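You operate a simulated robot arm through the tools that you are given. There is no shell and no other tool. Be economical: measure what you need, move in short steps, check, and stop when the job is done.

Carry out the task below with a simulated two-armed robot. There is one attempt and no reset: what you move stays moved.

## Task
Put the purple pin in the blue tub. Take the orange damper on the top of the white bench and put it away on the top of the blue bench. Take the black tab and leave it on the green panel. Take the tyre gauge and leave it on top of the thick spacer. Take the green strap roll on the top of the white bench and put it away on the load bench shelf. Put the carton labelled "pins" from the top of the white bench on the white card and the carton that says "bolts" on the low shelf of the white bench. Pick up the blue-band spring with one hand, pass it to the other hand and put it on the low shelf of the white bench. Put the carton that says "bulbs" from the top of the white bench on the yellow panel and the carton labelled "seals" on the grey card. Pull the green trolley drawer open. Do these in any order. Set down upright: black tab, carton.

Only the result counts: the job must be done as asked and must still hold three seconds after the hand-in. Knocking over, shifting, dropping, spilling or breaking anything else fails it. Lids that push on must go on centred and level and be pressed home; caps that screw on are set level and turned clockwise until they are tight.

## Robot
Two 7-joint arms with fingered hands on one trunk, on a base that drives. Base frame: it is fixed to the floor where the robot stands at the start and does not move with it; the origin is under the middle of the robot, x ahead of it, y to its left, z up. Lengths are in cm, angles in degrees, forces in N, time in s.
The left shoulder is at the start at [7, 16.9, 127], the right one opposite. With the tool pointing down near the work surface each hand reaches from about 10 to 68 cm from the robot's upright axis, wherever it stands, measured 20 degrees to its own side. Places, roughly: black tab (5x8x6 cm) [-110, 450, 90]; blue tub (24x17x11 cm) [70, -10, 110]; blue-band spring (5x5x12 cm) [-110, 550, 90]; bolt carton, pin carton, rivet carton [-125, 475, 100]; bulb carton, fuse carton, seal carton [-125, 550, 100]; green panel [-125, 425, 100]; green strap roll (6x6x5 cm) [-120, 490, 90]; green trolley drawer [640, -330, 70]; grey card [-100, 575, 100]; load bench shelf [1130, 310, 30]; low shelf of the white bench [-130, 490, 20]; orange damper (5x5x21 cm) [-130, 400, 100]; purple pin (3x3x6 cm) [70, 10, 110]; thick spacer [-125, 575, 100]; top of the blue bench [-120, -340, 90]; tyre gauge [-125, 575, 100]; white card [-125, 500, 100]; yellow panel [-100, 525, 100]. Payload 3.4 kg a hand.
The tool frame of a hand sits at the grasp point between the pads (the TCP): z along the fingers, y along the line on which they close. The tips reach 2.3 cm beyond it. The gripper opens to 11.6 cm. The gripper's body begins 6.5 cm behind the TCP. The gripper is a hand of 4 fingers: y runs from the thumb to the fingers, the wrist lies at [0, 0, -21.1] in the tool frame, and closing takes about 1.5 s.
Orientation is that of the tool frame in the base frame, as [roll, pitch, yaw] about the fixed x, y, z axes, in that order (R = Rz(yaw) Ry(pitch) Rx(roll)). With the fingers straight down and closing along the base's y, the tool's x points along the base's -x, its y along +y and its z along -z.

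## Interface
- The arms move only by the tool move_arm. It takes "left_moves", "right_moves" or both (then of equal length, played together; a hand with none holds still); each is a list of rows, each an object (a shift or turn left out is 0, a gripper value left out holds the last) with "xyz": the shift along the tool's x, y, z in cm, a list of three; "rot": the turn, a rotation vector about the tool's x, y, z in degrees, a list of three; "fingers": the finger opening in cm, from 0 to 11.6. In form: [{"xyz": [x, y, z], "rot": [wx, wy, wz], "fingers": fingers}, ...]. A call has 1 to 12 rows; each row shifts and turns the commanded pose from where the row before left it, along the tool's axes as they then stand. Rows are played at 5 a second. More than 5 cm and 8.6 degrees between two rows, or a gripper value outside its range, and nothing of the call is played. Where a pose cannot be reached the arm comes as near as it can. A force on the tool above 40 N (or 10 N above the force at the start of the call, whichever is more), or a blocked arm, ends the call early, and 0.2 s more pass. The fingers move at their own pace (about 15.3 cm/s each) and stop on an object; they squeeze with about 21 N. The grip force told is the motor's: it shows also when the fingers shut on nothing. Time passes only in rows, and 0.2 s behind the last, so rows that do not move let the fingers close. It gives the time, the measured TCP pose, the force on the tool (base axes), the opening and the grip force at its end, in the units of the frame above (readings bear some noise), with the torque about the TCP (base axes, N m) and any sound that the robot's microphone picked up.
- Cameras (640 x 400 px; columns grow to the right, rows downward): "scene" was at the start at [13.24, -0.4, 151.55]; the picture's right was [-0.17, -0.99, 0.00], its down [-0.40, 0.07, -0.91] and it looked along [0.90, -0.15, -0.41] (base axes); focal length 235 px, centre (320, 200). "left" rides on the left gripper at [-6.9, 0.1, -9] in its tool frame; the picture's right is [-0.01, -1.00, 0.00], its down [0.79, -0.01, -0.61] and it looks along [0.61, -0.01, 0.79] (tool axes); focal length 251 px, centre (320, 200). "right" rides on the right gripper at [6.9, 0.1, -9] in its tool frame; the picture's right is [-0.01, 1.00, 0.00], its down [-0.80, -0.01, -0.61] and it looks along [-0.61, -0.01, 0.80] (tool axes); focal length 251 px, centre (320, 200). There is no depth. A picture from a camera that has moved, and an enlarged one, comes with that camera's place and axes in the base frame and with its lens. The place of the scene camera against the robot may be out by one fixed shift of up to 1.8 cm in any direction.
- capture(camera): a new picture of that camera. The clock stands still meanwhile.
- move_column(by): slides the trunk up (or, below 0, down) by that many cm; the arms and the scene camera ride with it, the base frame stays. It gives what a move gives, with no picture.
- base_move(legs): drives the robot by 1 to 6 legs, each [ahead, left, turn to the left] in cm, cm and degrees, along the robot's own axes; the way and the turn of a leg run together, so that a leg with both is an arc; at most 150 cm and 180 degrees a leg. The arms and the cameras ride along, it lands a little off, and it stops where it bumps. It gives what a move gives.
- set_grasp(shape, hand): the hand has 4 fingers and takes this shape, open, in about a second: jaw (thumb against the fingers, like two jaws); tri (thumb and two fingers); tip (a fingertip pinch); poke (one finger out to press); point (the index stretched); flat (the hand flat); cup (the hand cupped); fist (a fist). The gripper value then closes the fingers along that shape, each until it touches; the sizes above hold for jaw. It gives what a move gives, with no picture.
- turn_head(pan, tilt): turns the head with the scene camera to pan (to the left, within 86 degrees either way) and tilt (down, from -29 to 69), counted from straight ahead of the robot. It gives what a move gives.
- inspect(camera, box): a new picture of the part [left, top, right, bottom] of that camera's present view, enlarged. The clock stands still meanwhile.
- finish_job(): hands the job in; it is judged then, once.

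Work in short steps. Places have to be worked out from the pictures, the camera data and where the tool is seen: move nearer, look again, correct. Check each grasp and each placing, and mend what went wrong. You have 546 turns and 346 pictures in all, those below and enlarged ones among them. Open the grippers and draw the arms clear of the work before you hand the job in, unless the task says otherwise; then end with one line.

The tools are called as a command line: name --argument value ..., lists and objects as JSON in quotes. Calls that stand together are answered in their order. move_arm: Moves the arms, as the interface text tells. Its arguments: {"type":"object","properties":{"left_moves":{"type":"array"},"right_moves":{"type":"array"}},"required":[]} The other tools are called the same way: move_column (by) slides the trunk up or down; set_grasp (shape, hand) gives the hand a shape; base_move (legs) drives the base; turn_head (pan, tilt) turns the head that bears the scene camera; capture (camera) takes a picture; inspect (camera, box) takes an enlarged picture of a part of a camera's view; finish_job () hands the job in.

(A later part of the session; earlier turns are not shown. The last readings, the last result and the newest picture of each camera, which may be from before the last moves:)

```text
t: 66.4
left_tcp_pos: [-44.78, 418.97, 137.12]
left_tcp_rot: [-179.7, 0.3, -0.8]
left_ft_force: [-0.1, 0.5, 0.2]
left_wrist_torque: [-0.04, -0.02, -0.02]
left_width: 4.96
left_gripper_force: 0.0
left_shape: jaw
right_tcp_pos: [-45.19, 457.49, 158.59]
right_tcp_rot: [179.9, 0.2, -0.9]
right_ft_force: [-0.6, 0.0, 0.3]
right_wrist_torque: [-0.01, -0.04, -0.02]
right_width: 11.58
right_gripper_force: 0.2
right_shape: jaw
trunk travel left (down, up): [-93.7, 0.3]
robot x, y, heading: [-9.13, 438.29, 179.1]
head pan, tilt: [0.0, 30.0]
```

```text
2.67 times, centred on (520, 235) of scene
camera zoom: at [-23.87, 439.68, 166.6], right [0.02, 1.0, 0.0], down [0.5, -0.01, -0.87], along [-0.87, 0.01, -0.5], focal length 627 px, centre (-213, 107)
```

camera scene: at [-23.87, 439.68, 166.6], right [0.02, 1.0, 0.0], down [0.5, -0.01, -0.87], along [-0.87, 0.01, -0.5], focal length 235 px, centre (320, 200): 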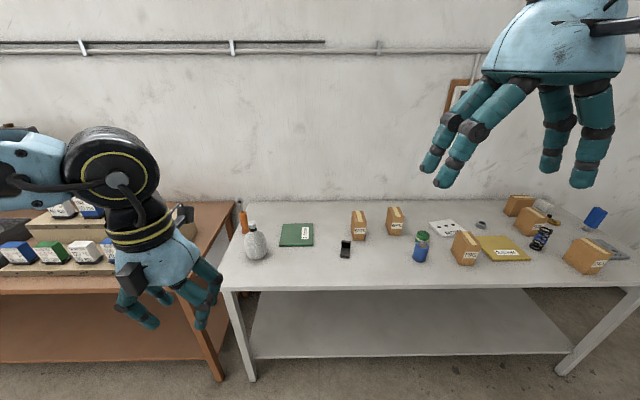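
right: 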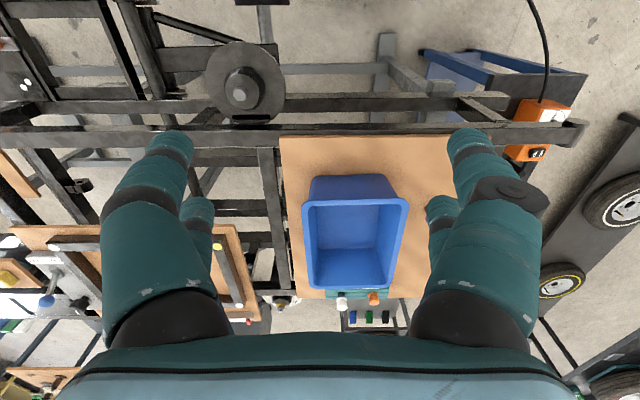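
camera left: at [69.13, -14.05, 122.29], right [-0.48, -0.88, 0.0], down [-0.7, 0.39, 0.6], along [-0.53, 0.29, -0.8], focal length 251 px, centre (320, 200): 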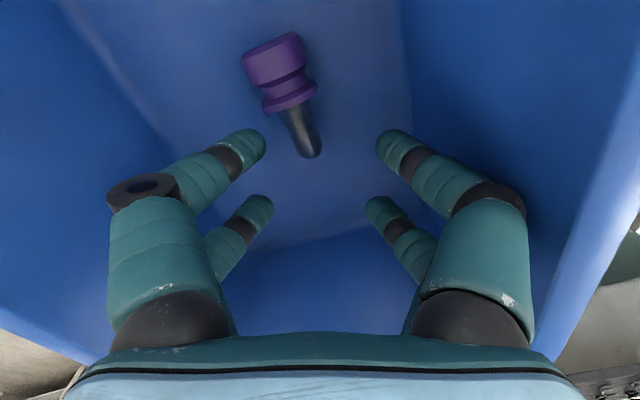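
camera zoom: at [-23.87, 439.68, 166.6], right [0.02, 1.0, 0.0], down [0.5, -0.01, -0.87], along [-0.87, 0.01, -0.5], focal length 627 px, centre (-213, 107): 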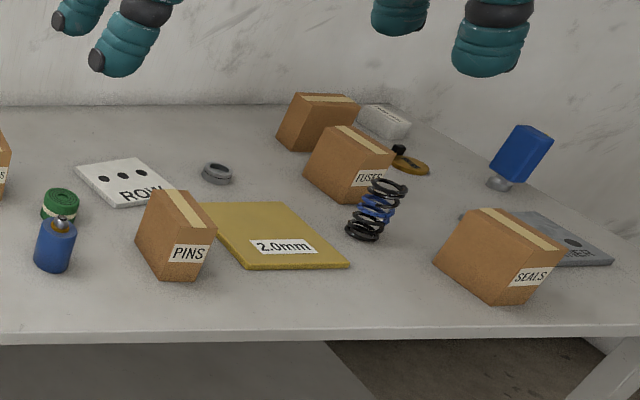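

The layout is clear; the bench top is at z ≈ 88 with its front edge at x ≈ -89. The tab is near (-108, 453) and the green panel near (-123, 428). I'll drive closer with the arms up.

base_move --legs '[[0, 4, 0], [45, 0, 0]]'

turn_head --pan 0 --tilt 50

capture --camera "scene"

```text
t: 69.6
left_tcp_pos: [-89.42, 415.77, 137.28]
left_tcp_rot: [-179.6, 0.5, -0.9]
left_ft_force: [-0.1, -0.4, -0.3]
left_wrist_torque: [-0.01, 0.01, -0.01]
left_width: 4.95
left_gripper_force: 0.1
left_shape: jaw
right_tcp_pos: [-89.73, 454.31, 158.5]
right_tcp_rot: [180.0, 0.2, -1.1]
right_ft_force: [0.1, 0.1, 0.0]
right_wrist_torque: [0.03, -0.02, -0.01]
right_width: 11.57
right_gripper_force: 0.0
right_shape: jaw
trunk travel left (down, up): [-93.7, 0.3]
robot x, y, heading: [-53.89, 434.6, 179.0]
head pan, tilt: [0.0, 30.0]
```

```text
t: 70.4
left_tcp_pos: [-89.83, 415.83, 137.16]
left_tcp_rot: [-179.7, 0.2, -0.9]
left_ft_force: [0.4, 0.5, -0.3]
left_wrist_torque: [0.01, 0.02, 0.01]
left_width: 4.97
left_gripper_force: 0.0
left_shape: jaw
right_tcp_pos: [-90.04, 454.27, 158.42]
right_tcp_rot: [-180.0, 0.1, -1.0]
right_ft_force: [0.3, 0.3, -0.8]
right_wrist_torque: [-0.02, 0.01, 0.0]
right_width: 11.6
right_gripper_force: 0.0
right_shape: jaw
trunk travel left (down, up): [-93.7, 0.3]
robot x, y, heading: [-53.99, 435.09, 179.3]
head pan, tilt: [0.0, 50.0]
```

```text
317 pictures are left
camera scene: at [-67.48, 436.44, 163.65], right [0.02, 1.0, 0.0], down [0.77, -0.01, -0.64], along [-0.64, 0.01, -0.77], focal length 235 px, centre (320, 200)
```

scene: 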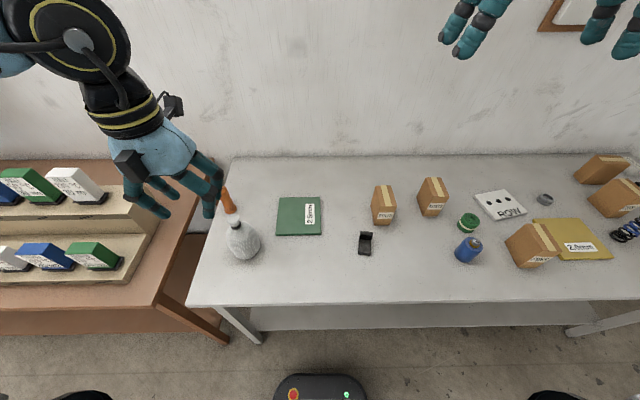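

The tab is at about (-108, 452.7) and the panel centre at about (-121.6, 429). I'll lower the trunk by 10 cm and bring the right hand above the tab.

move_column --by -10

move_arm --right_moves '[{"xyz": [-1.5, 0.15, 4.2], "fingers": 8}, {"xyz": [-1.5, 0.15, 4.2]}, {"xyz": [-1.5, 0.15, 4.2]}, {"xyz": [-1.5, 0.15, 4.2]}, {"xyz": [-1.5, 0.15, 4.2]}, {"xyz": [-1.5, 0.15, 4.2]}, {"xyz": [-1.5, 0.15, 4.2]}, {"xyz": [-1.5, 0.15, 4.2]}, {"xyz": [-1.5, 0.15, 4]}, {"xyz": [-1.5, 0.15, 3]}, {}]'

capture --camera "right"

```text
t: 71.8
left_tcp_pos: [-89.84, 415.86, 127.15]
left_tcp_rot: [-179.7, 0.2, -1.0]
left_ft_force: [0.7, -0.7, 0.4]
left_wrist_torque: [-0.06, 0.03, 0.02]
left_width: 4.94
left_gripper_force: 0.1
left_shape: jaw
right_tcp_pos: [-89.93, 454.32, 148.42]
right_tcp_rot: [180.0, 0.1, -1.1]
right_ft_force: [-0.2, 0.4, -0.1]
right_wrist_torque: [0.01, -0.02, -0.04]
right_width: 11.6
right_gripper_force: 0.1
right_shape: jaw
trunk travel left (down, up): [-83.7, 10.3]
robot x, y, heading: [-53.74, 435.34, 179.3]
head pan, tilt: [0.0, 50.0]
```

```text
t: 74.2
left_tcp_pos: [-89.59, 415.75, 127.21]
left_tcp_rot: [-179.8, 0.3, -0.9]
left_ft_force: [-0.1, -0.8, -0.1]
left_wrist_torque: [0.0, 0.01, -0.03]
left_width: 4.97
left_gripper_force: 0.1
left_shape: jaw
right_tcp_pos: [-104.26, 453.69, 108.33]
right_tcp_rot: [-180.0, 0.2, -1.1]
right_ft_force: [0.0, -0.4, 0.0]
right_wrist_torque: [0.04, 0.02, -0.01]
right_width: 8.03
right_gripper_force: 0.1
right_shape: jaw
right hand out of reach, approached as far as the arm can: row 10
trunk travel left (down, up): [-83.7, 10.3]
robot x, y, heading: [-53.59, 434.89, 178.9]
head pan, tilt: [0.0, 50.0]
```

```text
316 pictures are left
camera right: at [-97.27, 453.57, 117.3], right [-0.03, -1.0, 0.0], down [-0.79, 0.02, 0.61], along [-0.61, 0.02, -0.79], focal length 251 px, centre (320, 200)
```

right: 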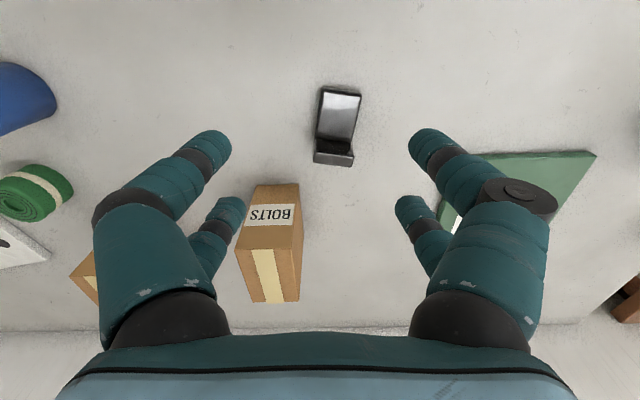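

Bench objects are well seen. I'll drive 8 cm nearer so the reach is comfortable, keeping the hands high, then pull back over the tab and descend.

base_move --legs '[[8, 0, 0]]'

move_arm --right_moves '[{"xyz": [3.0, 0.8, 1]}, {"xyz": [0, 0, 3]}, {"xyz": [0, 0, 2]}, {}]'

capture --camera "right"

```text
t: 75.2
left_tcp_pos: [-97.08, 415.92, 127.34]
left_tcp_rot: [-179.6, 0.7, -0.9]
left_ft_force: [0.8, -0.4, -0.2]
left_wrist_torque: [0.01, 0.03, 0.02]
left_width: 4.96
left_gripper_force: 0.1
left_shape: jaw
right_tcp_pos: [-111.65, 453.97, 108.6]
right_tcp_rot: [179.9, 0.5, -1.1]
right_ft_force: [-0.3, -0.1, -0.1]
right_wrist_torque: [0.0, 0.03, -0.01]
right_width: 8.02
right_gripper_force: 0.0
right_shape: jaw
trunk travel left (down, up): [-83.7, 10.3]
robot x, y, heading: [-61.89, 434.77, 179.0]
head pan, tilt: [0.0, 50.0]
```

```text
t: 76.2
left_tcp_pos: [-97.61, 415.98, 127.04]
left_tcp_rot: [-179.7, 0.3, -0.9]
left_ft_force: [0.5, 0.5, 0.2]
left_wrist_torque: [-0.03, 0.03, 0.01]
left_width: 4.99
left_gripper_force: 0.0
left_shape: jaw
right_tcp_pos: [-108.54, 453.91, 103.09]
right_tcp_rot: [179.9, 0.2, -1.1]
right_ft_force: [0.4, 0.4, 0.0]
right_wrist_torque: [0.03, 0.0, -0.02]
right_width: 8.06
right_gripper_force: 0.0
right_shape: jaw
right hand out of reach, approached as far as the arm can: row 3
trunk travel left (down, up): [-83.7, 10.3]
robot x, y, heading: [-62.01, 435.43, 178.9]
head pan, tilt: [0.0, 50.0]
```

```text
315 pictures are left
camera right: at [-101.46, 453.69, 112.06], right [-0.03, -1.0, 0.0], down [-0.79, 0.02, 0.61], along [-0.61, 0.01, -0.79], focal length 251 px, centre (320, 200)
```

right: 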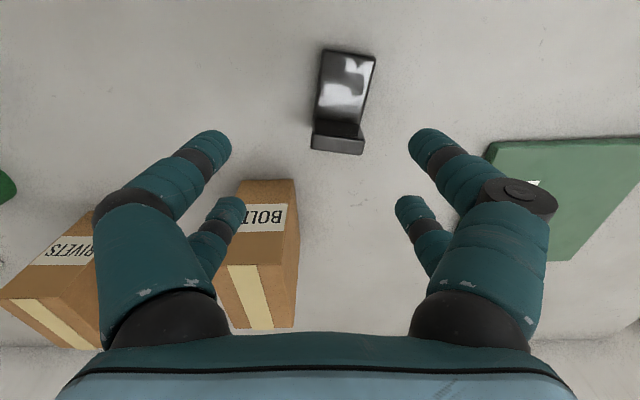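

The arm's limit is inward, so targets need to be at least 25° to the hand's own side. I'll strafe the base 7 cm to its left and reposition the hand over the tab.

base_move --legs '[[0, 7, 0]]'

move_arm --right_moves '[{"xyz": [0, -3, 1]}, {"xyz": [0, -2.5, 2]}, {"xyz": [0, 0, 0]}, {}]'

capture --camera "right"

```text
t: 77.2
left_tcp_pos: [-97.82, 409.82, 127.21]
left_tcp_rot: [179.9, 0.3, -0.9]
left_ft_force: [-0.2, 0.0, 0.0]
left_wrist_torque: [-0.07, -0.01, 0.01]
left_width: 4.97
left_gripper_force: 0.0
left_shape: jaw
right_tcp_pos: [-108.64, 447.7, 103.06]
right_tcp_rot: [179.5, 0.1, -1.1]
right_ft_force: [0.0, 0.6, 0.2]
right_wrist_torque: [-0.05, -0.01, 0.02]
right_width: 8.04
right_gripper_force: 0.0
right_shape: jaw
trunk travel left (down, up): [-83.7, 10.3]
robot x, y, heading: [-61.63, 428.48, 179.1]
head pan, tilt: [0.0, 50.0]
```

```text
t: 78.2
left_tcp_pos: [-97.71, 408.99, 127.16]
left_tcp_rot: [-179.7, 0.3, -0.8]
left_ft_force: [0.6, -0.2, -0.2]
left_wrist_torque: [-0.02, 0.01, 0.01]
left_width: 4.98
left_gripper_force: 0.1
left_shape: jaw
right_tcp_pos: [-108.42, 452.44, 100.12]
right_tcp_rot: [179.8, 0.2, -1.0]
right_ft_force: [-0.5, -0.4, 0.0]
right_wrist_torque: [0.04, 0.0, 0.0]
right_width: 8.06
right_gripper_force: 0.0
right_shape: jaw
trunk travel left (down, up): [-83.7, 10.3]
robot x, y, heading: [-61.68, 428.13, 179.1]
head pan, tilt: [0.0, 50.0]
```

```text
314 pictures are left
camera right: at [-101.51, 452.22, 109.1], right [-0.03, -1.0, 0.0], down [-0.79, 0.02, 0.61], along [-0.61, 0.02, -0.79], focal length 251 px, centre (320, 200)
```

right: 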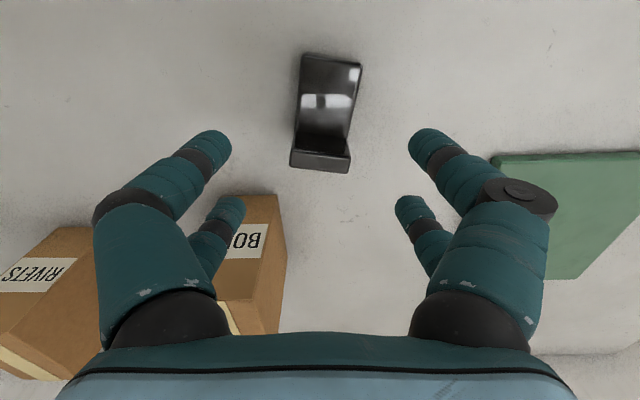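

The tab is centred but yawed about 10°. I'll match the yaw and descend to z ≈ 92.

move_arm --right_moves '[{"rot": [0, 0, 4.5], "xyz": [0, 0, 2]}, {"rot": [0, 0, 4.5], "xyz": [0, 0, 2]}, {"xyz": [0, 0, 2]}, {"xyz": [0, 0, 2]}, {}]'

capture --camera "right"

```text
t: 79.4
left_tcp_pos: [-97.77, 408.91, 127.11]
left_tcp_rot: [-179.7, 0.3, -0.9]
left_ft_force: [0.0, -0.3, 0.5]
left_wrist_torque: [0.02, 0.0, 0.0]
left_width: 4.97
left_gripper_force: 0.0
left_shape: jaw
right_tcp_pos: [-106.08, 454.37, 95.43]
right_tcp_rot: [179.9, 0.2, -10.0]
right_ft_force: [0.8, -1.4, 0.5]
right_wrist_torque: [-0.02, 0.0, -0.02]
right_width: 8.04
right_gripper_force: 0.0
right_shape: jaw
right hand out of reach, approached as far as the arm can: row 2, 3, 4
trunk travel left (down, up): [-83.7, 10.3]
robot x, y, heading: [-61.7, 428.09, 179.1]
head pan, tilt: [0.0, 50.0]
```

```text
313 pictures are left
camera right: at [-99.31, 453.05, 104.42], right [-0.18, -0.98, 0.0], down [-0.78, 0.15, 0.61], along [-0.6, 0.11, -0.79], focal length 251 px, centre (320, 200)
```

right: 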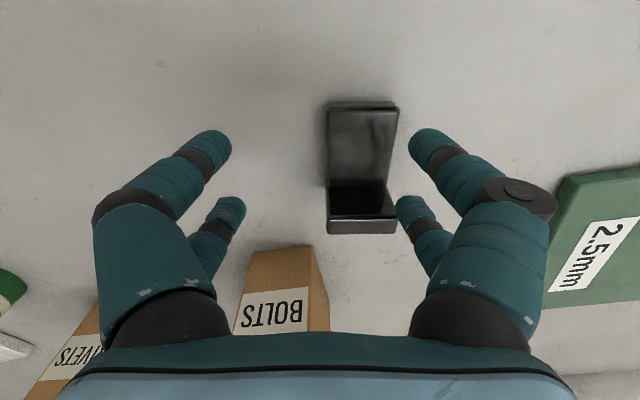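

It's a joint-limit effect when the hand is low relative to the shoulder. I'll lift the hand, lower the trunk by 12 cm, and come over the tab again.

move_arm --right_moves '[{"xyz": [0, 0, -4]}, {"xyz": [0, 0, -4]}, {"xyz": [0, 0, -4]}, {"xyz": [0, 0, -2]}]'

move_column --by -12

capture --camera "scene"

```text
t: 80.4
left_tcp_pos: [-97.7, 408.95, 127.09]
left_tcp_rot: [-179.7, 0.3, -1.0]
left_ft_force: [-0.5, 0.2, 0.0]
left_wrist_torque: [0.01, 0.02, 0.02]
left_width: 4.94
left_gripper_force: 0.0
left_shape: jaw
right_tcp_pos: [-106.05, 454.53, 109.41]
right_tcp_rot: [179.8, 0.2, -10.0]
right_ft_force: [0.6, -0.3, 0.4]
right_wrist_torque: [-0.01, 0.04, -0.01]
right_width: 8.01
right_gripper_force: 0.0
right_shape: jaw
trunk travel left (down, up): [-83.7, 10.3]
robot x, y, heading: [-61.86, 428.4, 179.1]
head pan, tilt: [0.0, 50.0]
```

```text
t: 81.9
left_tcp_pos: [-97.85, 409.06, 115.17]
left_tcp_rot: [-179.7, 0.2, -0.9]
left_ft_force: [-0.1, 1.1, 0.1]
left_wrist_torque: [0.01, -0.02, 0.0]
left_width: 4.97
left_gripper_force: 0.0
left_shape: jaw
right_tcp_pos: [-106.1, 454.41, 97.35]
right_tcp_rot: [179.9, 0.3, -10.0]
right_ft_force: [-0.3, -0.1, 0.1]
right_wrist_torque: [0.0, -0.01, -0.03]
right_width: 8.04
right_gripper_force: 0.0
right_shape: jaw
trunk travel left (down, up): [-71.7, 22.3]
robot x, y, heading: [-61.89, 428.26, 178.8]
head pan, tilt: [0.0, 50.0]
```

```text
312 pictures are left
camera scene: at [-75.48, 429.68, 141.65], right [0.02, 1.0, 0.0], down [0.77, -0.01, -0.64], along [-0.64, 0.01, -0.77], focal length 235 px, centre (320, 200)
```

scene: 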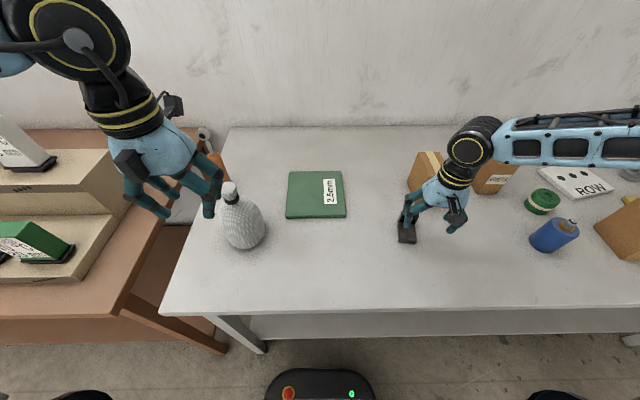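

move_arm --right_moves '[{"xyz": [-1, 1.25, 0]}, {"xyz": [-1, 1.25, 0]}, {"xyz": [0, 0, 2]}, {}]'

capture --camera "right"

```text
t: 82.9
left_tcp_pos: [-97.77, 409.02, 115.28]
left_tcp_rot: [-179.7, 0.3, -0.9]
left_ft_force: [0.7, 0.1, -0.3]
left_wrist_torque: [-0.03, -0.03, -0.02]
left_width: 4.97
left_gripper_force: 0.0
left_shape: jaw
right_tcp_pos: [-108.55, 452.35, 95.24]
right_tcp_rot: [180.0, 0.2, -10.0]
right_ft_force: [0.3, 0.3, 0.6]
right_wrist_torque: [0.02, -0.01, 0.02]
right_width: 8.02
right_gripper_force: 0.1
right_shape: jaw
trunk travel left (down, up): [-71.7, 22.3]
robot x, y, heading: [-62.02, 428.03, 179.2]
head pan, tilt: [0.0, 50.0]
```

```text
311 pictures are left
camera right: at [-101.62, 451.04, 104.32], right [-0.18, -0.98, 0.0], down [-0.78, 0.15, 0.61], along [-0.6, 0.11, -0.79], focal length 251 px, centre (320, 200)
```

right: 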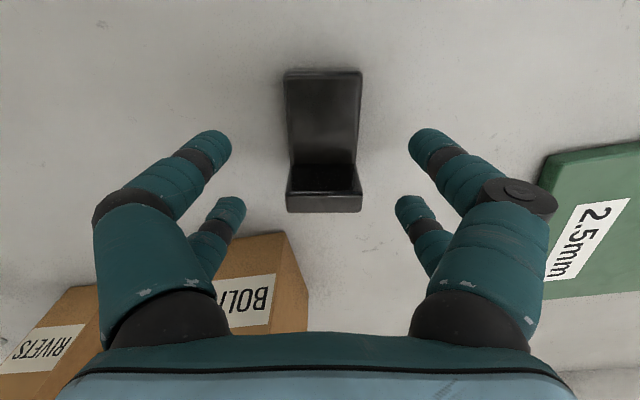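

Aligned well. I'll go down and grip.

move_arm --right_moves '[{"xyz": [0, 0, 2]}, {"xyz": [0, 0, 1.2]}, {}]'

capture --camera "right"

move_arm --right_moves '[{"fingers": 3}, {}, {}, {}, {"fingers": 0}, {}, {}, {}]'

capture --camera "right"

```text
t: 83.7
left_tcp_pos: [-97.76, 409.05, 115.19]
left_tcp_rot: [-179.7, 0.3, -1.0]
left_ft_force: [-0.5, 0.8, 0.5]
left_wrist_torque: [-0.02, 0.02, 0.03]
left_width: 4.96
left_gripper_force: 0.0
left_shape: jaw
right_tcp_pos: [-108.58, 452.39, 92.1]
right_tcp_rot: [179.9, 0.2, -10.0]
right_ft_force: [-0.4, 0.2, -0.7]
right_wrist_torque: [0.02, 0.02, -0.01]
right_width: 8.05
right_gripper_force: 0.0
right_shape: jaw
trunk travel left (down, up): [-71.7, 22.3]
robot x, y, heading: [-61.97, 428.36, 179.3]
head pan, tilt: [0.0, 50.0]
```

```text
310 pictures are left
camera right: at [-101.62, 451.04, 101.12], right [-0.18, -0.98, 0.0], down [-0.78, 0.15, 0.61], along [-0.6, 0.11, -0.79], focal length 251 px, centre (320, 200)
```

right: 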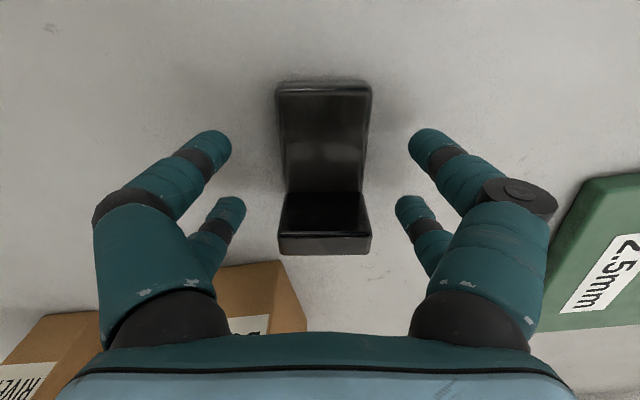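

```text
t: 85.5
left_tcp_pos: [-97.75, 409.0, 115.13]
left_tcp_rot: [-179.7, 0.3, -0.9]
left_ft_force: [-0.3, 0.3, 0.1]
left_wrist_torque: [0.0, -0.04, -0.01]
left_width: 4.95
left_gripper_force: 0.1
left_shape: jaw
right_tcp_pos: [-108.58, 452.29, 92.16]
right_tcp_rot: [-180.0, 0.3, -10.0]
right_ft_force: [-0.1, -0.1, -0.5]
right_wrist_torque: [-0.04, -0.03, -0.01]
right_width: 0.65
right_gripper_force: 21.1
right_shape: jaw
trunk travel left (down, up): [-71.7, 22.3]
robot x, y, heading: [-61.97, 428.19, 179.1]
head pan, tilt: [0.0, 50.0]
```

```text
309 pictures are left
camera right: at [-101.64, 451.04, 101.11], right [-0.18, -0.98, 0.0], down [-0.78, 0.15, 0.61], along [-0.6, 0.11, -0.79], focal length 251 px, centre (320, 200)
```

right: 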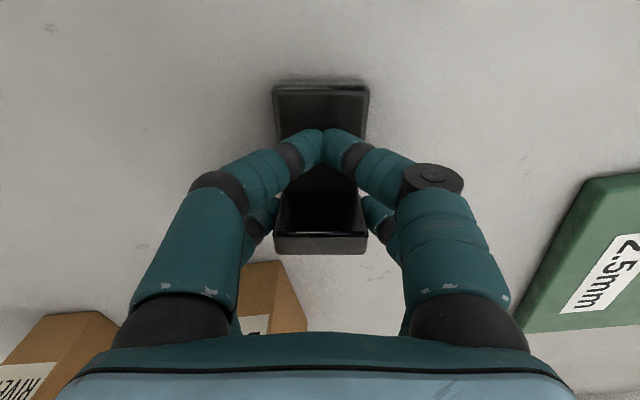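

The rear finger pair has the upright plate. I'll lift and check.

move_arm --right_moves '[{"xyz": [0, 0, -2]}, {"xyz": [0, 0, -3]}, {"xyz": [0, 0, -4]}, {"xyz": [0, 0, -4]}, {}]'

capture --camera "right"

capture --camera "scene"

```text
t: 86.7
left_tcp_pos: [-97.73, 408.97, 114.98]
left_tcp_rot: [-179.8, 0.2, -0.9]
left_ft_force: [0.1, -0.9, 0.8]
left_wrist_torque: [0.0, 0.01, 0.03]
left_width: 4.96
left_gripper_force: 0.0
left_shape: jaw
right_tcp_pos: [-108.56, 452.29, 105.17]
right_tcp_rot: [179.9, 0.1, -10.1]
right_ft_force: [0.0, 0.1, -1.2]
right_wrist_torque: [0.01, -0.02, 0.02]
right_width: 0.67
right_gripper_force: 21.3
right_shape: jaw
trunk travel left (down, up): [-71.7, 22.3]
robot x, y, heading: [-61.94, 428.26, 179.0]
head pan, tilt: [0.0, 50.0]
```

```text
308 pictures are left
camera right: at [-101.71, 451.09, 114.2], right [-0.18, -0.98, 0.0], down [-0.78, 0.15, 0.61], along [-0.6, 0.11, -0.79], focal length 251 px, centre (320, 200)
```

right: 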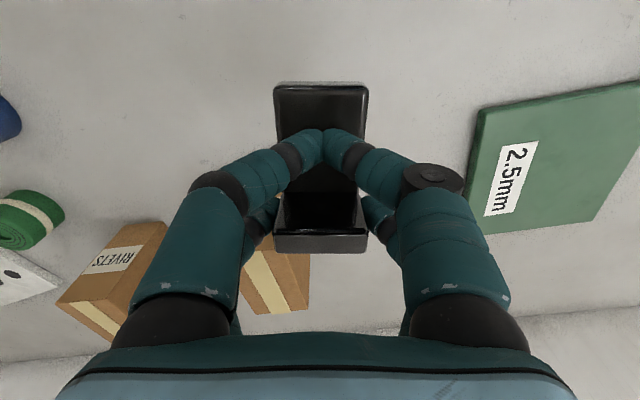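

```text
307 pictures are left
camera scene: at [-75.56, 429.71, 141.64], right [0.02, 1.0, 0.0], down [0.77, -0.01, -0.64], along [-0.64, 0.01, -0.77], focal length 235 px, centre (320, 200)
```

scene: 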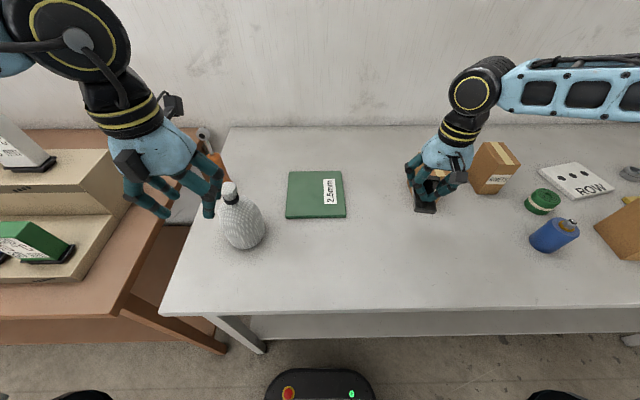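

The tab is held level. The panel spans x -113 to -131 and y 420 to 436. I'll turn the base left about 27° to swing the hand towards it.

base_move --legs '[[0, 0, 27]]'

capture --camera "right"

```text
t: 88.5
left_tcp_pos: [-85.11, 394.85, 115.06]
left_tcp_rot: [-179.8, 0.3, 26.2]
left_ft_force: [-0.3, -0.2, -0.4]
left_wrist_torque: [0.0, 0.01, 0.02]
left_width: 4.94
left_gripper_force: 0.1
left_shape: jaw
right_tcp_pos: [-114.48, 428.44, 105.19]
right_tcp_rot: [179.7, 0.1, 17.1]
right_ft_force: [0.2, 0.8, -2.2]
right_wrist_torque: [0.0, 0.02, 0.0]
right_width: 0.64
right_gripper_force: 21.3
right_shape: jaw
trunk travel left (down, up): [-71.7, 22.3]
robot x, y, heading: [-61.94, 428.12, -153.7]
head pan, tilt: [0.0, 50.0]
```

```text
306 pictures are left
camera right: at [-107.73, 430.42, 114.16], right [0.29, -0.96, 0.0], down [-0.76, -0.22, 0.61], along [-0.58, -0.18, -0.79], focal length 251 px, centre (320, 200)
```

right: 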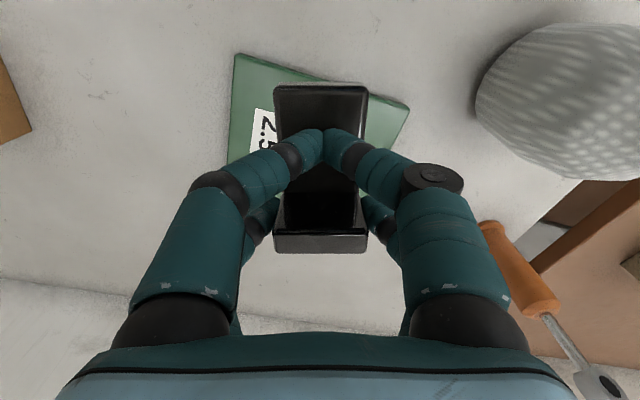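

The panel centre is confirmed at about (-122, 428). I'll extend over it and lower partway.

move_arm --right_moves '[{"xyz": [-2.8, -0.7, 0]}, {"xyz": [-2.8, -0.7, 1]}, {"xyz": [-2.8, -0.7, 2]}, {"xyz": [0, 0, 3]}, {"xyz": [0, 0, 3]}, {}]'

capture --camera "right"

capture --camera "scene"

```text
t: 89.9
left_tcp_pos: [-85.04, 394.77, 115.06]
left_tcp_rot: [-179.7, 0.2, 26.3]
left_ft_force: [-0.4, -0.1, -0.7]
left_wrist_torque: [0.03, -0.01, 0.03]
left_width: 4.95
left_gripper_force: 0.2
left_shape: jaw
right_tcp_pos: [-123.03, 427.97, 96.13]
right_tcp_rot: [179.9, 0.2, 17.0]
right_ft_force: [-0.6, -0.5, -1.8]
right_wrist_torque: [0.03, -0.01, 0.01]
right_width: 0.64
right_gripper_force: 20.8
right_shape: jaw
trunk travel left (down, up): [-71.7, 22.3]
robot x, y, heading: [-61.52, 428.3, -153.8]
head pan, tilt: [0.0, 50.0]
```

```text
305 pictures are left
camera right: at [-116.37, 429.92, 105.15], right [0.29, -0.96, 0.0], down [-0.76, -0.22, 0.61], along [-0.58, -0.18, -0.79], focal length 251 px, centre (320, 200)
```

right: 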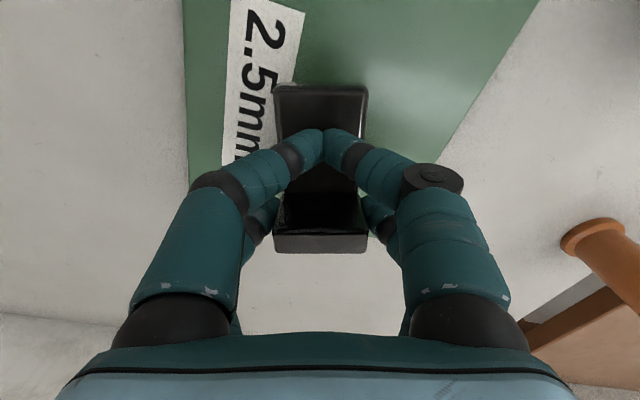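

```text
304 pictures are left
camera scene: at [-74.21, 423.85, 141.64], right [-0.44, 0.9, 0.0], down [0.69, 0.34, -0.64], along [-0.58, -0.28, -0.77], focal length 235 px, centre (320, 200)
```

scene: 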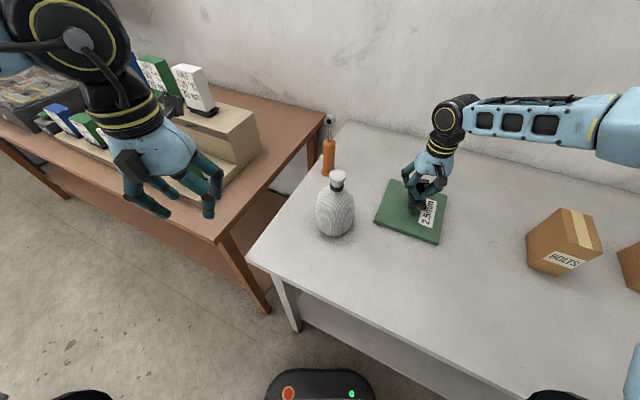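

Over the panel and centred. I'll lower gently until contact.

move_arm --right_moves '[{"xyz": [0, 0, 1]}, {"xyz": [0, 0, 1]}, {"xyz": [0, 0, 0.5]}, {"xyz": [0, 0, 0.3]}, {}]'

inspect --camera "scene" --box '[340, 120, 500, 270]'

```text
t: 91.1
left_tcp_pos: [-84.91, 394.81, 115.04]
left_tcp_rot: [-179.7, 0.4, 26.2]
left_ft_force: [0.1, -0.7, -0.6]
left_wrist_torque: [0.01, 0.0, 0.02]
left_width: 4.95
left_gripper_force: 0.0
left_shape: jaw
right_tcp_pos: [-122.9, 428.05, 93.67]
right_tcp_rot: [179.8, 0.3, 17.1]
right_ft_force: [-2.6, -0.9, 8.4]
right_wrist_torque: [-0.01, -0.09, -0.04]
right_width: 0.65
right_gripper_force: 21.1
right_shape: jaw
trunk travel left (down, up): [-71.7, 22.3]
robot x, y, heading: [-61.8, 428.17, -154.0]
head pan, tilt: [0.0, 50.0]
```

```text
2.67 times, centred on (420, 195) of scene
camera zoom: at [-74.11, 423.85, 141.67], right [-0.44, 0.9, 0.0], down [0.69, 0.34, -0.64], along [-0.58, -0.28, -0.77], focal length 627 px, centre (53, 213)
```

zoom: 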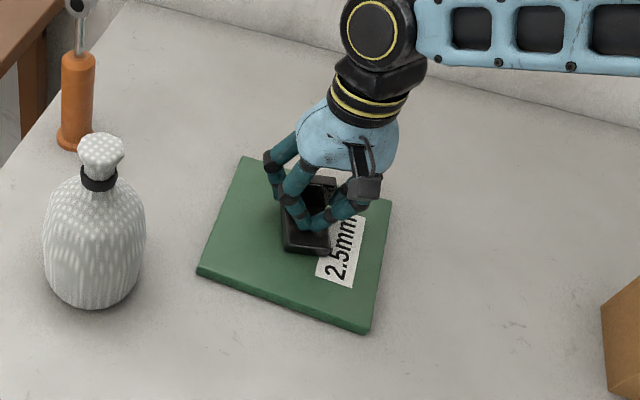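

Contact: 8 N. I'll release and retreat straight up.

move_arm --right_moves '[{"xyz": [0, 0, -0.2]}, {"fingers": 8}, {}, {}, {}]'

move_arm --right_moves '[{"xyz": [0, 0, -2]}, {"xyz": [0, 0, -3]}, {"xyz": [0, 0, -4]}, {"xyz": [0, 0, -4]}]'

capture --camera "right"

```text
t: 92.3
left_tcp_pos: [-85.04, 394.91, 115.15]
left_tcp_rot: [-179.7, 0.2, 26.2]
left_ft_force: [-0.1, 0.0, 0.1]
left_wrist_torque: [0.02, -0.01, -0.02]
left_width: 4.96
left_gripper_force: 0.1
left_shape: jaw
right_tcp_pos: [-122.94, 427.97, 93.67]
right_tcp_rot: [179.8, 0.4, 17.1]
right_ft_force: [0.3, 0.3, -0.1]
right_wrist_torque: [0.02, -0.01, -0.01]
right_width: 7.94
right_gripper_force: 0.0
right_shape: jaw
trunk travel left (down, up): [-71.7, 22.3]
robot x, y, heading: [-61.6, 428.3, -153.6]
head pan, tilt: [0.0, 50.0]
```

```text
t: 93.3
left_tcp_pos: [-85.11, 394.94, 115.09]
left_tcp_rot: [-179.8, 0.2, 26.2]
left_ft_force: [1.0, -0.3, -0.5]
left_wrist_torque: [0.0, 0.0, 0.03]
left_width: 4.96
left_gripper_force: 0.0
left_shape: jaw
right_tcp_pos: [-122.97, 428.08, 106.72]
right_tcp_rot: [179.9, 0.2, 17.0]
right_ft_force: [0.0, 0.1, -0.3]
right_wrist_torque: [-0.01, 0.04, -0.05]
right_width: 7.97
right_gripper_force: 0.1
right_shape: jaw
trunk travel left (down, up): [-71.7, 22.3]
robot x, y, heading: [-61.87, 428.46, -153.7]
head pan, tilt: [0.0, 50.0]
```

```text
302 pictures are left
camera right: at [-116.24, 429.95, 115.77], right [0.28, -0.96, 0.0], down [-0.76, -0.22, 0.61], along [-0.58, -0.18, -0.79], focal length 251 px, centre (320, 200)
```

right: 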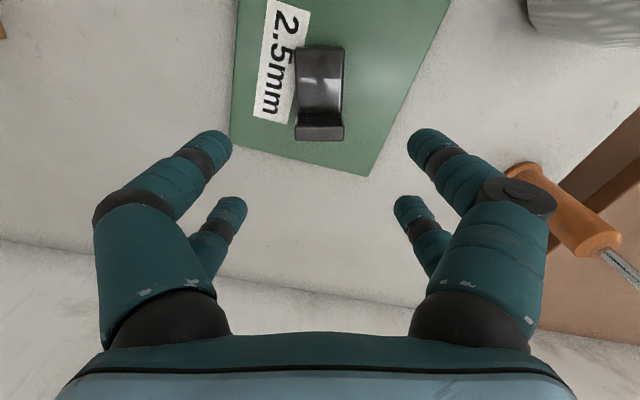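

The tab stands on the green panel. Next I'll raise the trunk, turn back and strafe to the right half of the bench.

move_column --by 12

move_arm --right_moves '[{"xyz": [4, 0, 0]}, {"xyz": [4, 0, 0]}, {"xyz": [4, 0, 0]}]'

base_move --legs '[[0, 0, -27], [0, -85, 0]]'

capture --camera "scene"

```text
t: 94.8
left_tcp_pos: [-85.15, 394.75, 127.05]
left_tcp_rot: [-179.7, 0.3, 26.3]
left_ft_force: [0.0, 0.1, -0.1]
left_wrist_torque: [0.0, 0.01, 0.0]
left_width: 4.97
left_gripper_force: 0.1
left_shape: jaw
right_tcp_pos: [-123.0, 428.07, 118.65]
right_tcp_rot: [179.9, 0.2, 17.1]
right_ft_force: [-0.8, 0.7, -0.7]
right_wrist_torque: [-0.02, -0.02, 0.04]
right_width: 7.94
right_gripper_force: 0.1
right_shape: jaw
trunk travel left (down, up): [-83.7, 10.3]
robot x, y, heading: [-61.96, 428.43, -154.0]
head pan, tilt: [0.0, 50.0]
```

```text
t: 95.6
left_tcp_pos: [-84.95, 394.81, 127.18]
left_tcp_rot: [-179.8, 0.3, 26.2]
left_ft_force: [0.4, 0.5, 0.0]
left_wrist_torque: [-0.02, -0.02, 0.0]
left_width: 4.98
left_gripper_force: 0.0
left_shape: jaw
right_tcp_pos: [-111.4, 431.69, 118.74]
right_tcp_rot: [179.9, 0.3, 17.0]
right_ft_force: [0.0, 0.0, -0.6]
right_wrist_torque: [0.0, 0.0, -0.01]
right_width: 7.97
right_gripper_force: 0.1
right_shape: jaw
trunk travel left (down, up): [-83.7, 10.3]
robot x, y, heading: [-61.77, 428.48, -154.1]
head pan, tilt: [0.0, 50.0]
```

```text
t: 101.5
left_tcp_pos: [-96.19, 495.26, 127.16]
left_tcp_rot: [-179.7, 0.2, -0.9]
left_ft_force: [0.1, -0.8, -1.0]
left_wrist_torque: [0.05, -0.02, -0.01]
left_width: 4.96
left_gripper_force: 0.1
left_shape: jaw
right_tcp_pos: [-103.01, 540.07, 118.84]
right_tcp_rot: [179.9, 0.2, -10.0]
right_ft_force: [-0.2, -0.6, -0.1]
right_wrist_torque: [0.03, 0.02, -0.01]
right_width: 8.0
right_gripper_force: 0.1
right_shape: jaw
trunk travel left (down, up): [-83.7, 10.3]
robot x, y, heading: [-59.95, 514.39, 178.6]
head pan, tilt: [0.0, 50.0]
```

```text
301 pictures are left
camera scene: at [-73.9, 515.85, 153.64], right [0.02, 1.0, 0.0], down [0.77, -0.01, -0.64], along [-0.64, 0.01, -0.77], focal length 235 px, centre (320, 200)
```

scene: 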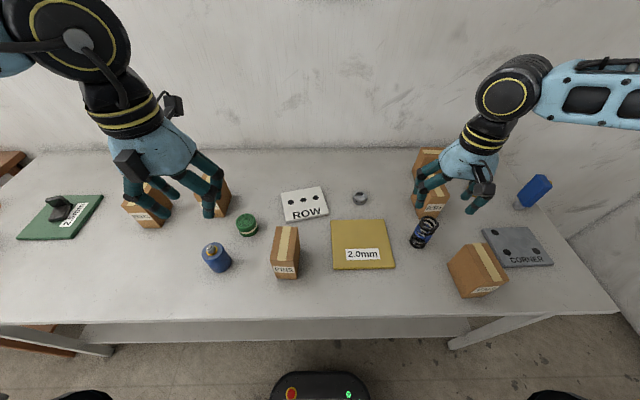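

I can see everything: white "ROW" card, yellow 2.0 mm panel, grey "CORNER" card. I'll strafe right 17 cm so the pins carton comes to the left hand's side.

base_move --legs '[[0, -17, 0]]'

move_arm --left_moves '[{"xyz": [-1, 1, 3], "fingers": 11}, {"xyz": [-1, 1, 4]}, {"xyz": [-1, 1, 4]}, {}]'

capture --camera "left"

capture --camera "scene"

```text
t: 103.0
left_tcp_pos: [-95.82, 512.11, 126.95]
left_tcp_rot: [-179.6, 0.3, -0.7]
left_ft_force: [0.9, -0.6, 0.0]
left_wrist_torque: [0.03, 0.0, 0.0]
left_width: 4.93
left_gripper_force: 0.0
left_shape: jaw
right_tcp_pos: [-102.89, 556.96, 118.75]
right_tcp_rot: [-180.0, 0.2, -9.9]
right_ft_force: [0.5, -0.4, -0.1]
right_wrist_torque: [0.03, 0.01, -0.02]
right_width: 7.96
right_gripper_force: 0.0
right_shape: jaw
trunk travel left (down, up): [-83.7, 10.3]
robot x, y, heading: [-60.06, 531.65, 179.1]
head pan, tilt: [0.0, 50.0]
```

```text
t: 104.0
left_tcp_pos: [-98.99, 509.55, 116.14]
left_tcp_rot: [-179.8, 0.2, -0.8]
left_ft_force: [0.0, 0.1, -0.2]
left_wrist_torque: [0.03, 0.03, -0.02]
left_width: 10.96
left_gripper_force: 0.0
left_shape: jaw
right_tcp_pos: [-102.79, 557.22, 118.73]
right_tcp_rot: [179.9, 0.2, -9.9]
right_ft_force: [-0.3, 0.2, -0.2]
right_wrist_torque: [0.0, 0.0, 0.02]
right_width: 7.96
right_gripper_force: 0.0
right_shape: jaw
trunk travel left (down, up): [-83.7, 10.3]
robot x, y, heading: [-60.23, 531.34, 178.7]
head pan, tilt: [0.0, 50.0]
```

```text
300 pictures are left
camera left: at [-105.69, 509.59, 125.15], right [0.01, 1.0, 0.0], down [0.8, -0.01, 0.6], along [0.6, 0.0, -0.8], focal length 251 px, centre (320, 200)
```

left: 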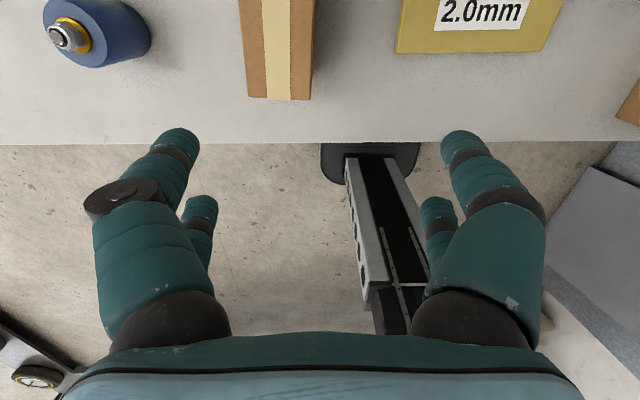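

```text
299 pictures are left
camera scene: at [-73.56, 533.14, 153.65], right [0.02, 1.0, 0.0], down [0.77, -0.01, -0.64], along [-0.64, 0.01, -0.77], focal length 235 px, centre (320, 200)
```

scene: 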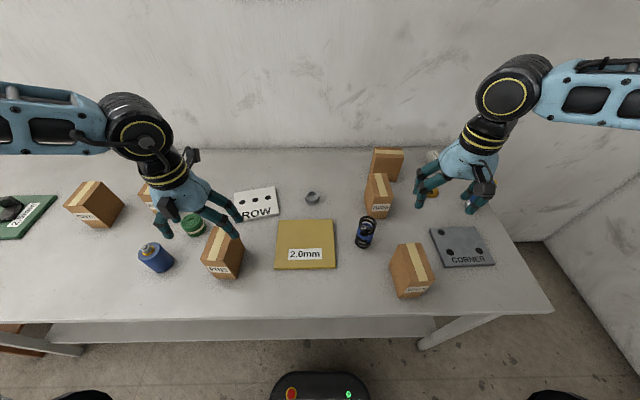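

The pins carton front face is at x ≈ -99.5, y ≈ 502–509. I'll move the hand over it and look again.

move_arm --left_moves '[{"xyz": [-3, 1.3, 0]}, {"xyz": [-3, 1.3, 0]}, {"xyz": [-2, 1.3, 0]}, {}]'

capture --camera "left"

```text
t: 105.0
left_tcp_pos: [-106.91, 505.67, 116.13]
left_tcp_rot: [-179.8, 0.3, -0.8]
left_ft_force: [0.5, -0.4, 0.0]
left_wrist_torque: [-0.02, 0.0, 0.0]
left_width: 10.96
left_gripper_force: 0.1
left_shape: jaw
right_tcp_pos: [-102.8, 557.16, 118.77]
right_tcp_rot: [179.9, 0.2, -9.9]
right_ft_force: [0.4, -0.6, 0.3]
right_wrist_torque: [0.05, -0.01, 0.0]
right_width: 7.95
right_gripper_force: 0.1
right_shape: jaw
trunk travel left (down, up): [-83.7, 10.3]
robot x, y, heading: [-59.87, 531.1, 178.9]
head pan, tilt: [0.0, 50.0]
```

```text
298 pictures are left
camera left: at [-113.75, 505.74, 125.15], right [0.01, 1.0, 0.0], down [0.8, -0.01, 0.6], along [0.6, 0.0, -0.8], focal length 251 px, centre (320, 200)
```

left: 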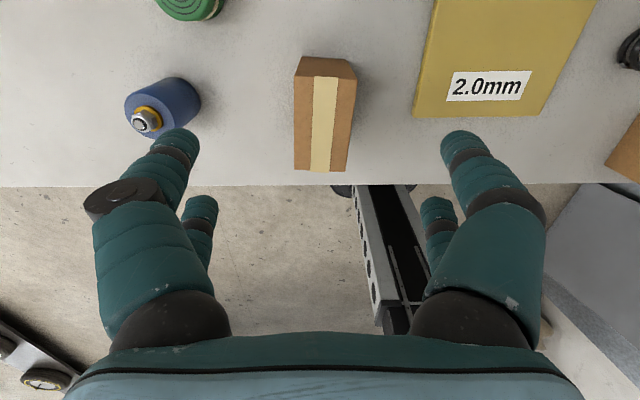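

The carton is centred near (-104.5, 506.1), top z ≈ 100, about 6 cm wide. I'll align, lower the trunk 8 cm and descend.

move_arm --left_moves '[{"xyz": [2.4, -0.4, 0], "rot": [0, 0, 3]}, {}]'

move_column --by -9

move_arm --left_moves '[{"xyz": [0, 0, 3]}, {}]'

capture --camera "left"

```text
t: 105.6
left_tcp_pos: [-104.52, 506.06, 116.07]
left_tcp_rot: [-179.7, 0.3, -3.8]
left_ft_force: [-0.1, -0.2, -0.9]
left_wrist_torque: [0.01, -0.06, 0.0]
left_width: 10.99
left_gripper_force: 0.1
left_shape: jaw
right_tcp_pos: [-102.7, 557.17, 118.78]
right_tcp_rot: [179.9, 0.3, -9.9]
right_ft_force: [-0.2, 0.8, 0.0]
right_wrist_torque: [-0.03, -0.04, -0.02]
right_width: 7.95
right_gripper_force: 0.0
right_shape: jaw
trunk travel left (down, up): [-83.7, 10.3]
robot x, y, heading: [-59.79, 531.55, 178.8]
head pan, tilt: [0.0, 50.0]
```

```text
t: 106.8
left_tcp_pos: [-104.51, 505.99, 107.09]
left_tcp_rot: [-179.8, 0.4, -3.8]
left_ft_force: [-0.2, 0.0, 0.3]
left_wrist_torque: [-0.02, -0.03, -0.01]
left_width: 11.01
left_gripper_force: 0.0
left_shape: jaw
right_tcp_pos: [-102.78, 557.17, 109.61]
right_tcp_rot: [180.0, 0.1, -9.9]
right_ft_force: [0.2, 0.1, -0.5]
right_wrist_torque: [-0.01, 0.03, 0.0]
right_width: 7.95
right_gripper_force: 0.0
right_shape: jaw
trunk travel left (down, up): [-74.7, 19.3]
robot x, y, heading: [-60.0, 532.01, 179.1]
head pan, tilt: [0.0, 50.0]
```

```text
t: 107.5
left_tcp_pos: [-104.59, 506.16, 104.09]
left_tcp_rot: [-179.8, 0.2, -3.8]
left_ft_force: [-0.2, 0.4, 0.6]
left_wrist_torque: [0.01, 0.01, 0.01]
left_width: 11.02
left_gripper_force: 0.3
left_shape: jaw
right_tcp_pos: [-102.84, 557.22, 109.63]
right_tcp_rot: [179.9, 0.3, -9.8]
right_ft_force: [0.4, -0.4, 0.4]
right_wrist_torque: [-0.02, 0.02, 0.0]
right_width: 7.97
right_gripper_force: 0.0
right_shape: jaw
trunk travel left (down, up): [-74.7, 19.3]
robot x, y, heading: [-59.58, 531.87, 179.0]
head pan, tilt: [0.0, 50.0]
```

```text
297 pictures are left
camera left: at [-111.36, 506.5, 113.18], right [0.06, 1.0, 0.0], down [0.8, -0.05, 0.6], along [0.6, -0.03, -0.8], focal length 251 px, centre (320, 200)
```

left: 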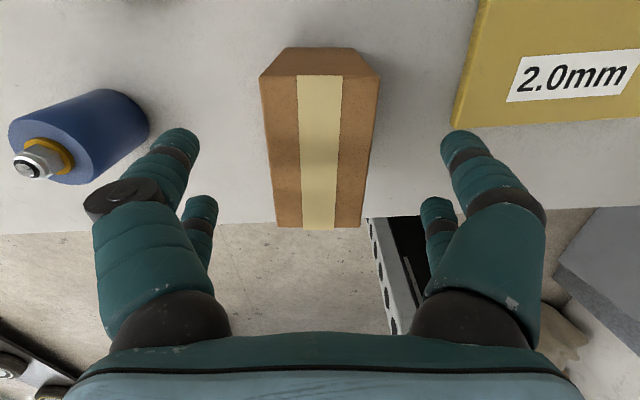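

Centred, top at z ≈ 100.3. I'll descend to z ≈ 96 and grip.

move_arm --left_moves '[{"xyz": [0, 0, 4]}, {"xyz": [0, 0, 4]}, {}, {"fingers": 4}, {}, {}, {"fingers": 0}, {}, {}, {}]'

capture --camera "left"

```text
t: 109.7
left_tcp_pos: [-104.59, 506.19, 96.21]
left_tcp_rot: [-179.8, 0.3, -3.8]
left_ft_force: [0.6, 0.4, -0.6]
left_wrist_torque: [-0.03, 0.0, 0.03]
left_width: 5.31
left_gripper_force: 21.0
left_shape: jaw
right_tcp_pos: [-102.74, 557.16, 109.71]
right_tcp_rot: [179.9, 0.2, -10.0]
right_ft_force: [0.2, 0.4, -0.1]
right_wrist_torque: [-0.01, -0.03, -0.02]
right_width: 7.94
right_gripper_force: 0.1
right_shape: jaw
trunk travel left (down, up): [-74.7, 19.3]
robot x, y, heading: [-60.18, 532.04, 178.9]
head pan, tilt: [0.0, 50.0]
```

```text
296 pictures are left
camera left: at [-111.42, 506.52, 105.27], right [0.06, 1.0, 0.0], down [0.8, -0.05, 0.6], along [0.6, -0.03, -0.8], focal length 251 px, centre (320, 200)
```

left: 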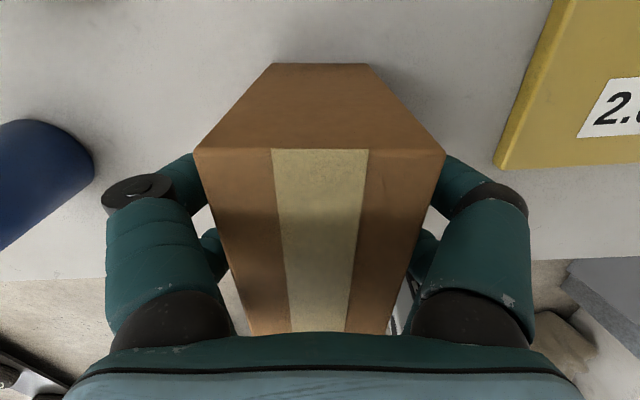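

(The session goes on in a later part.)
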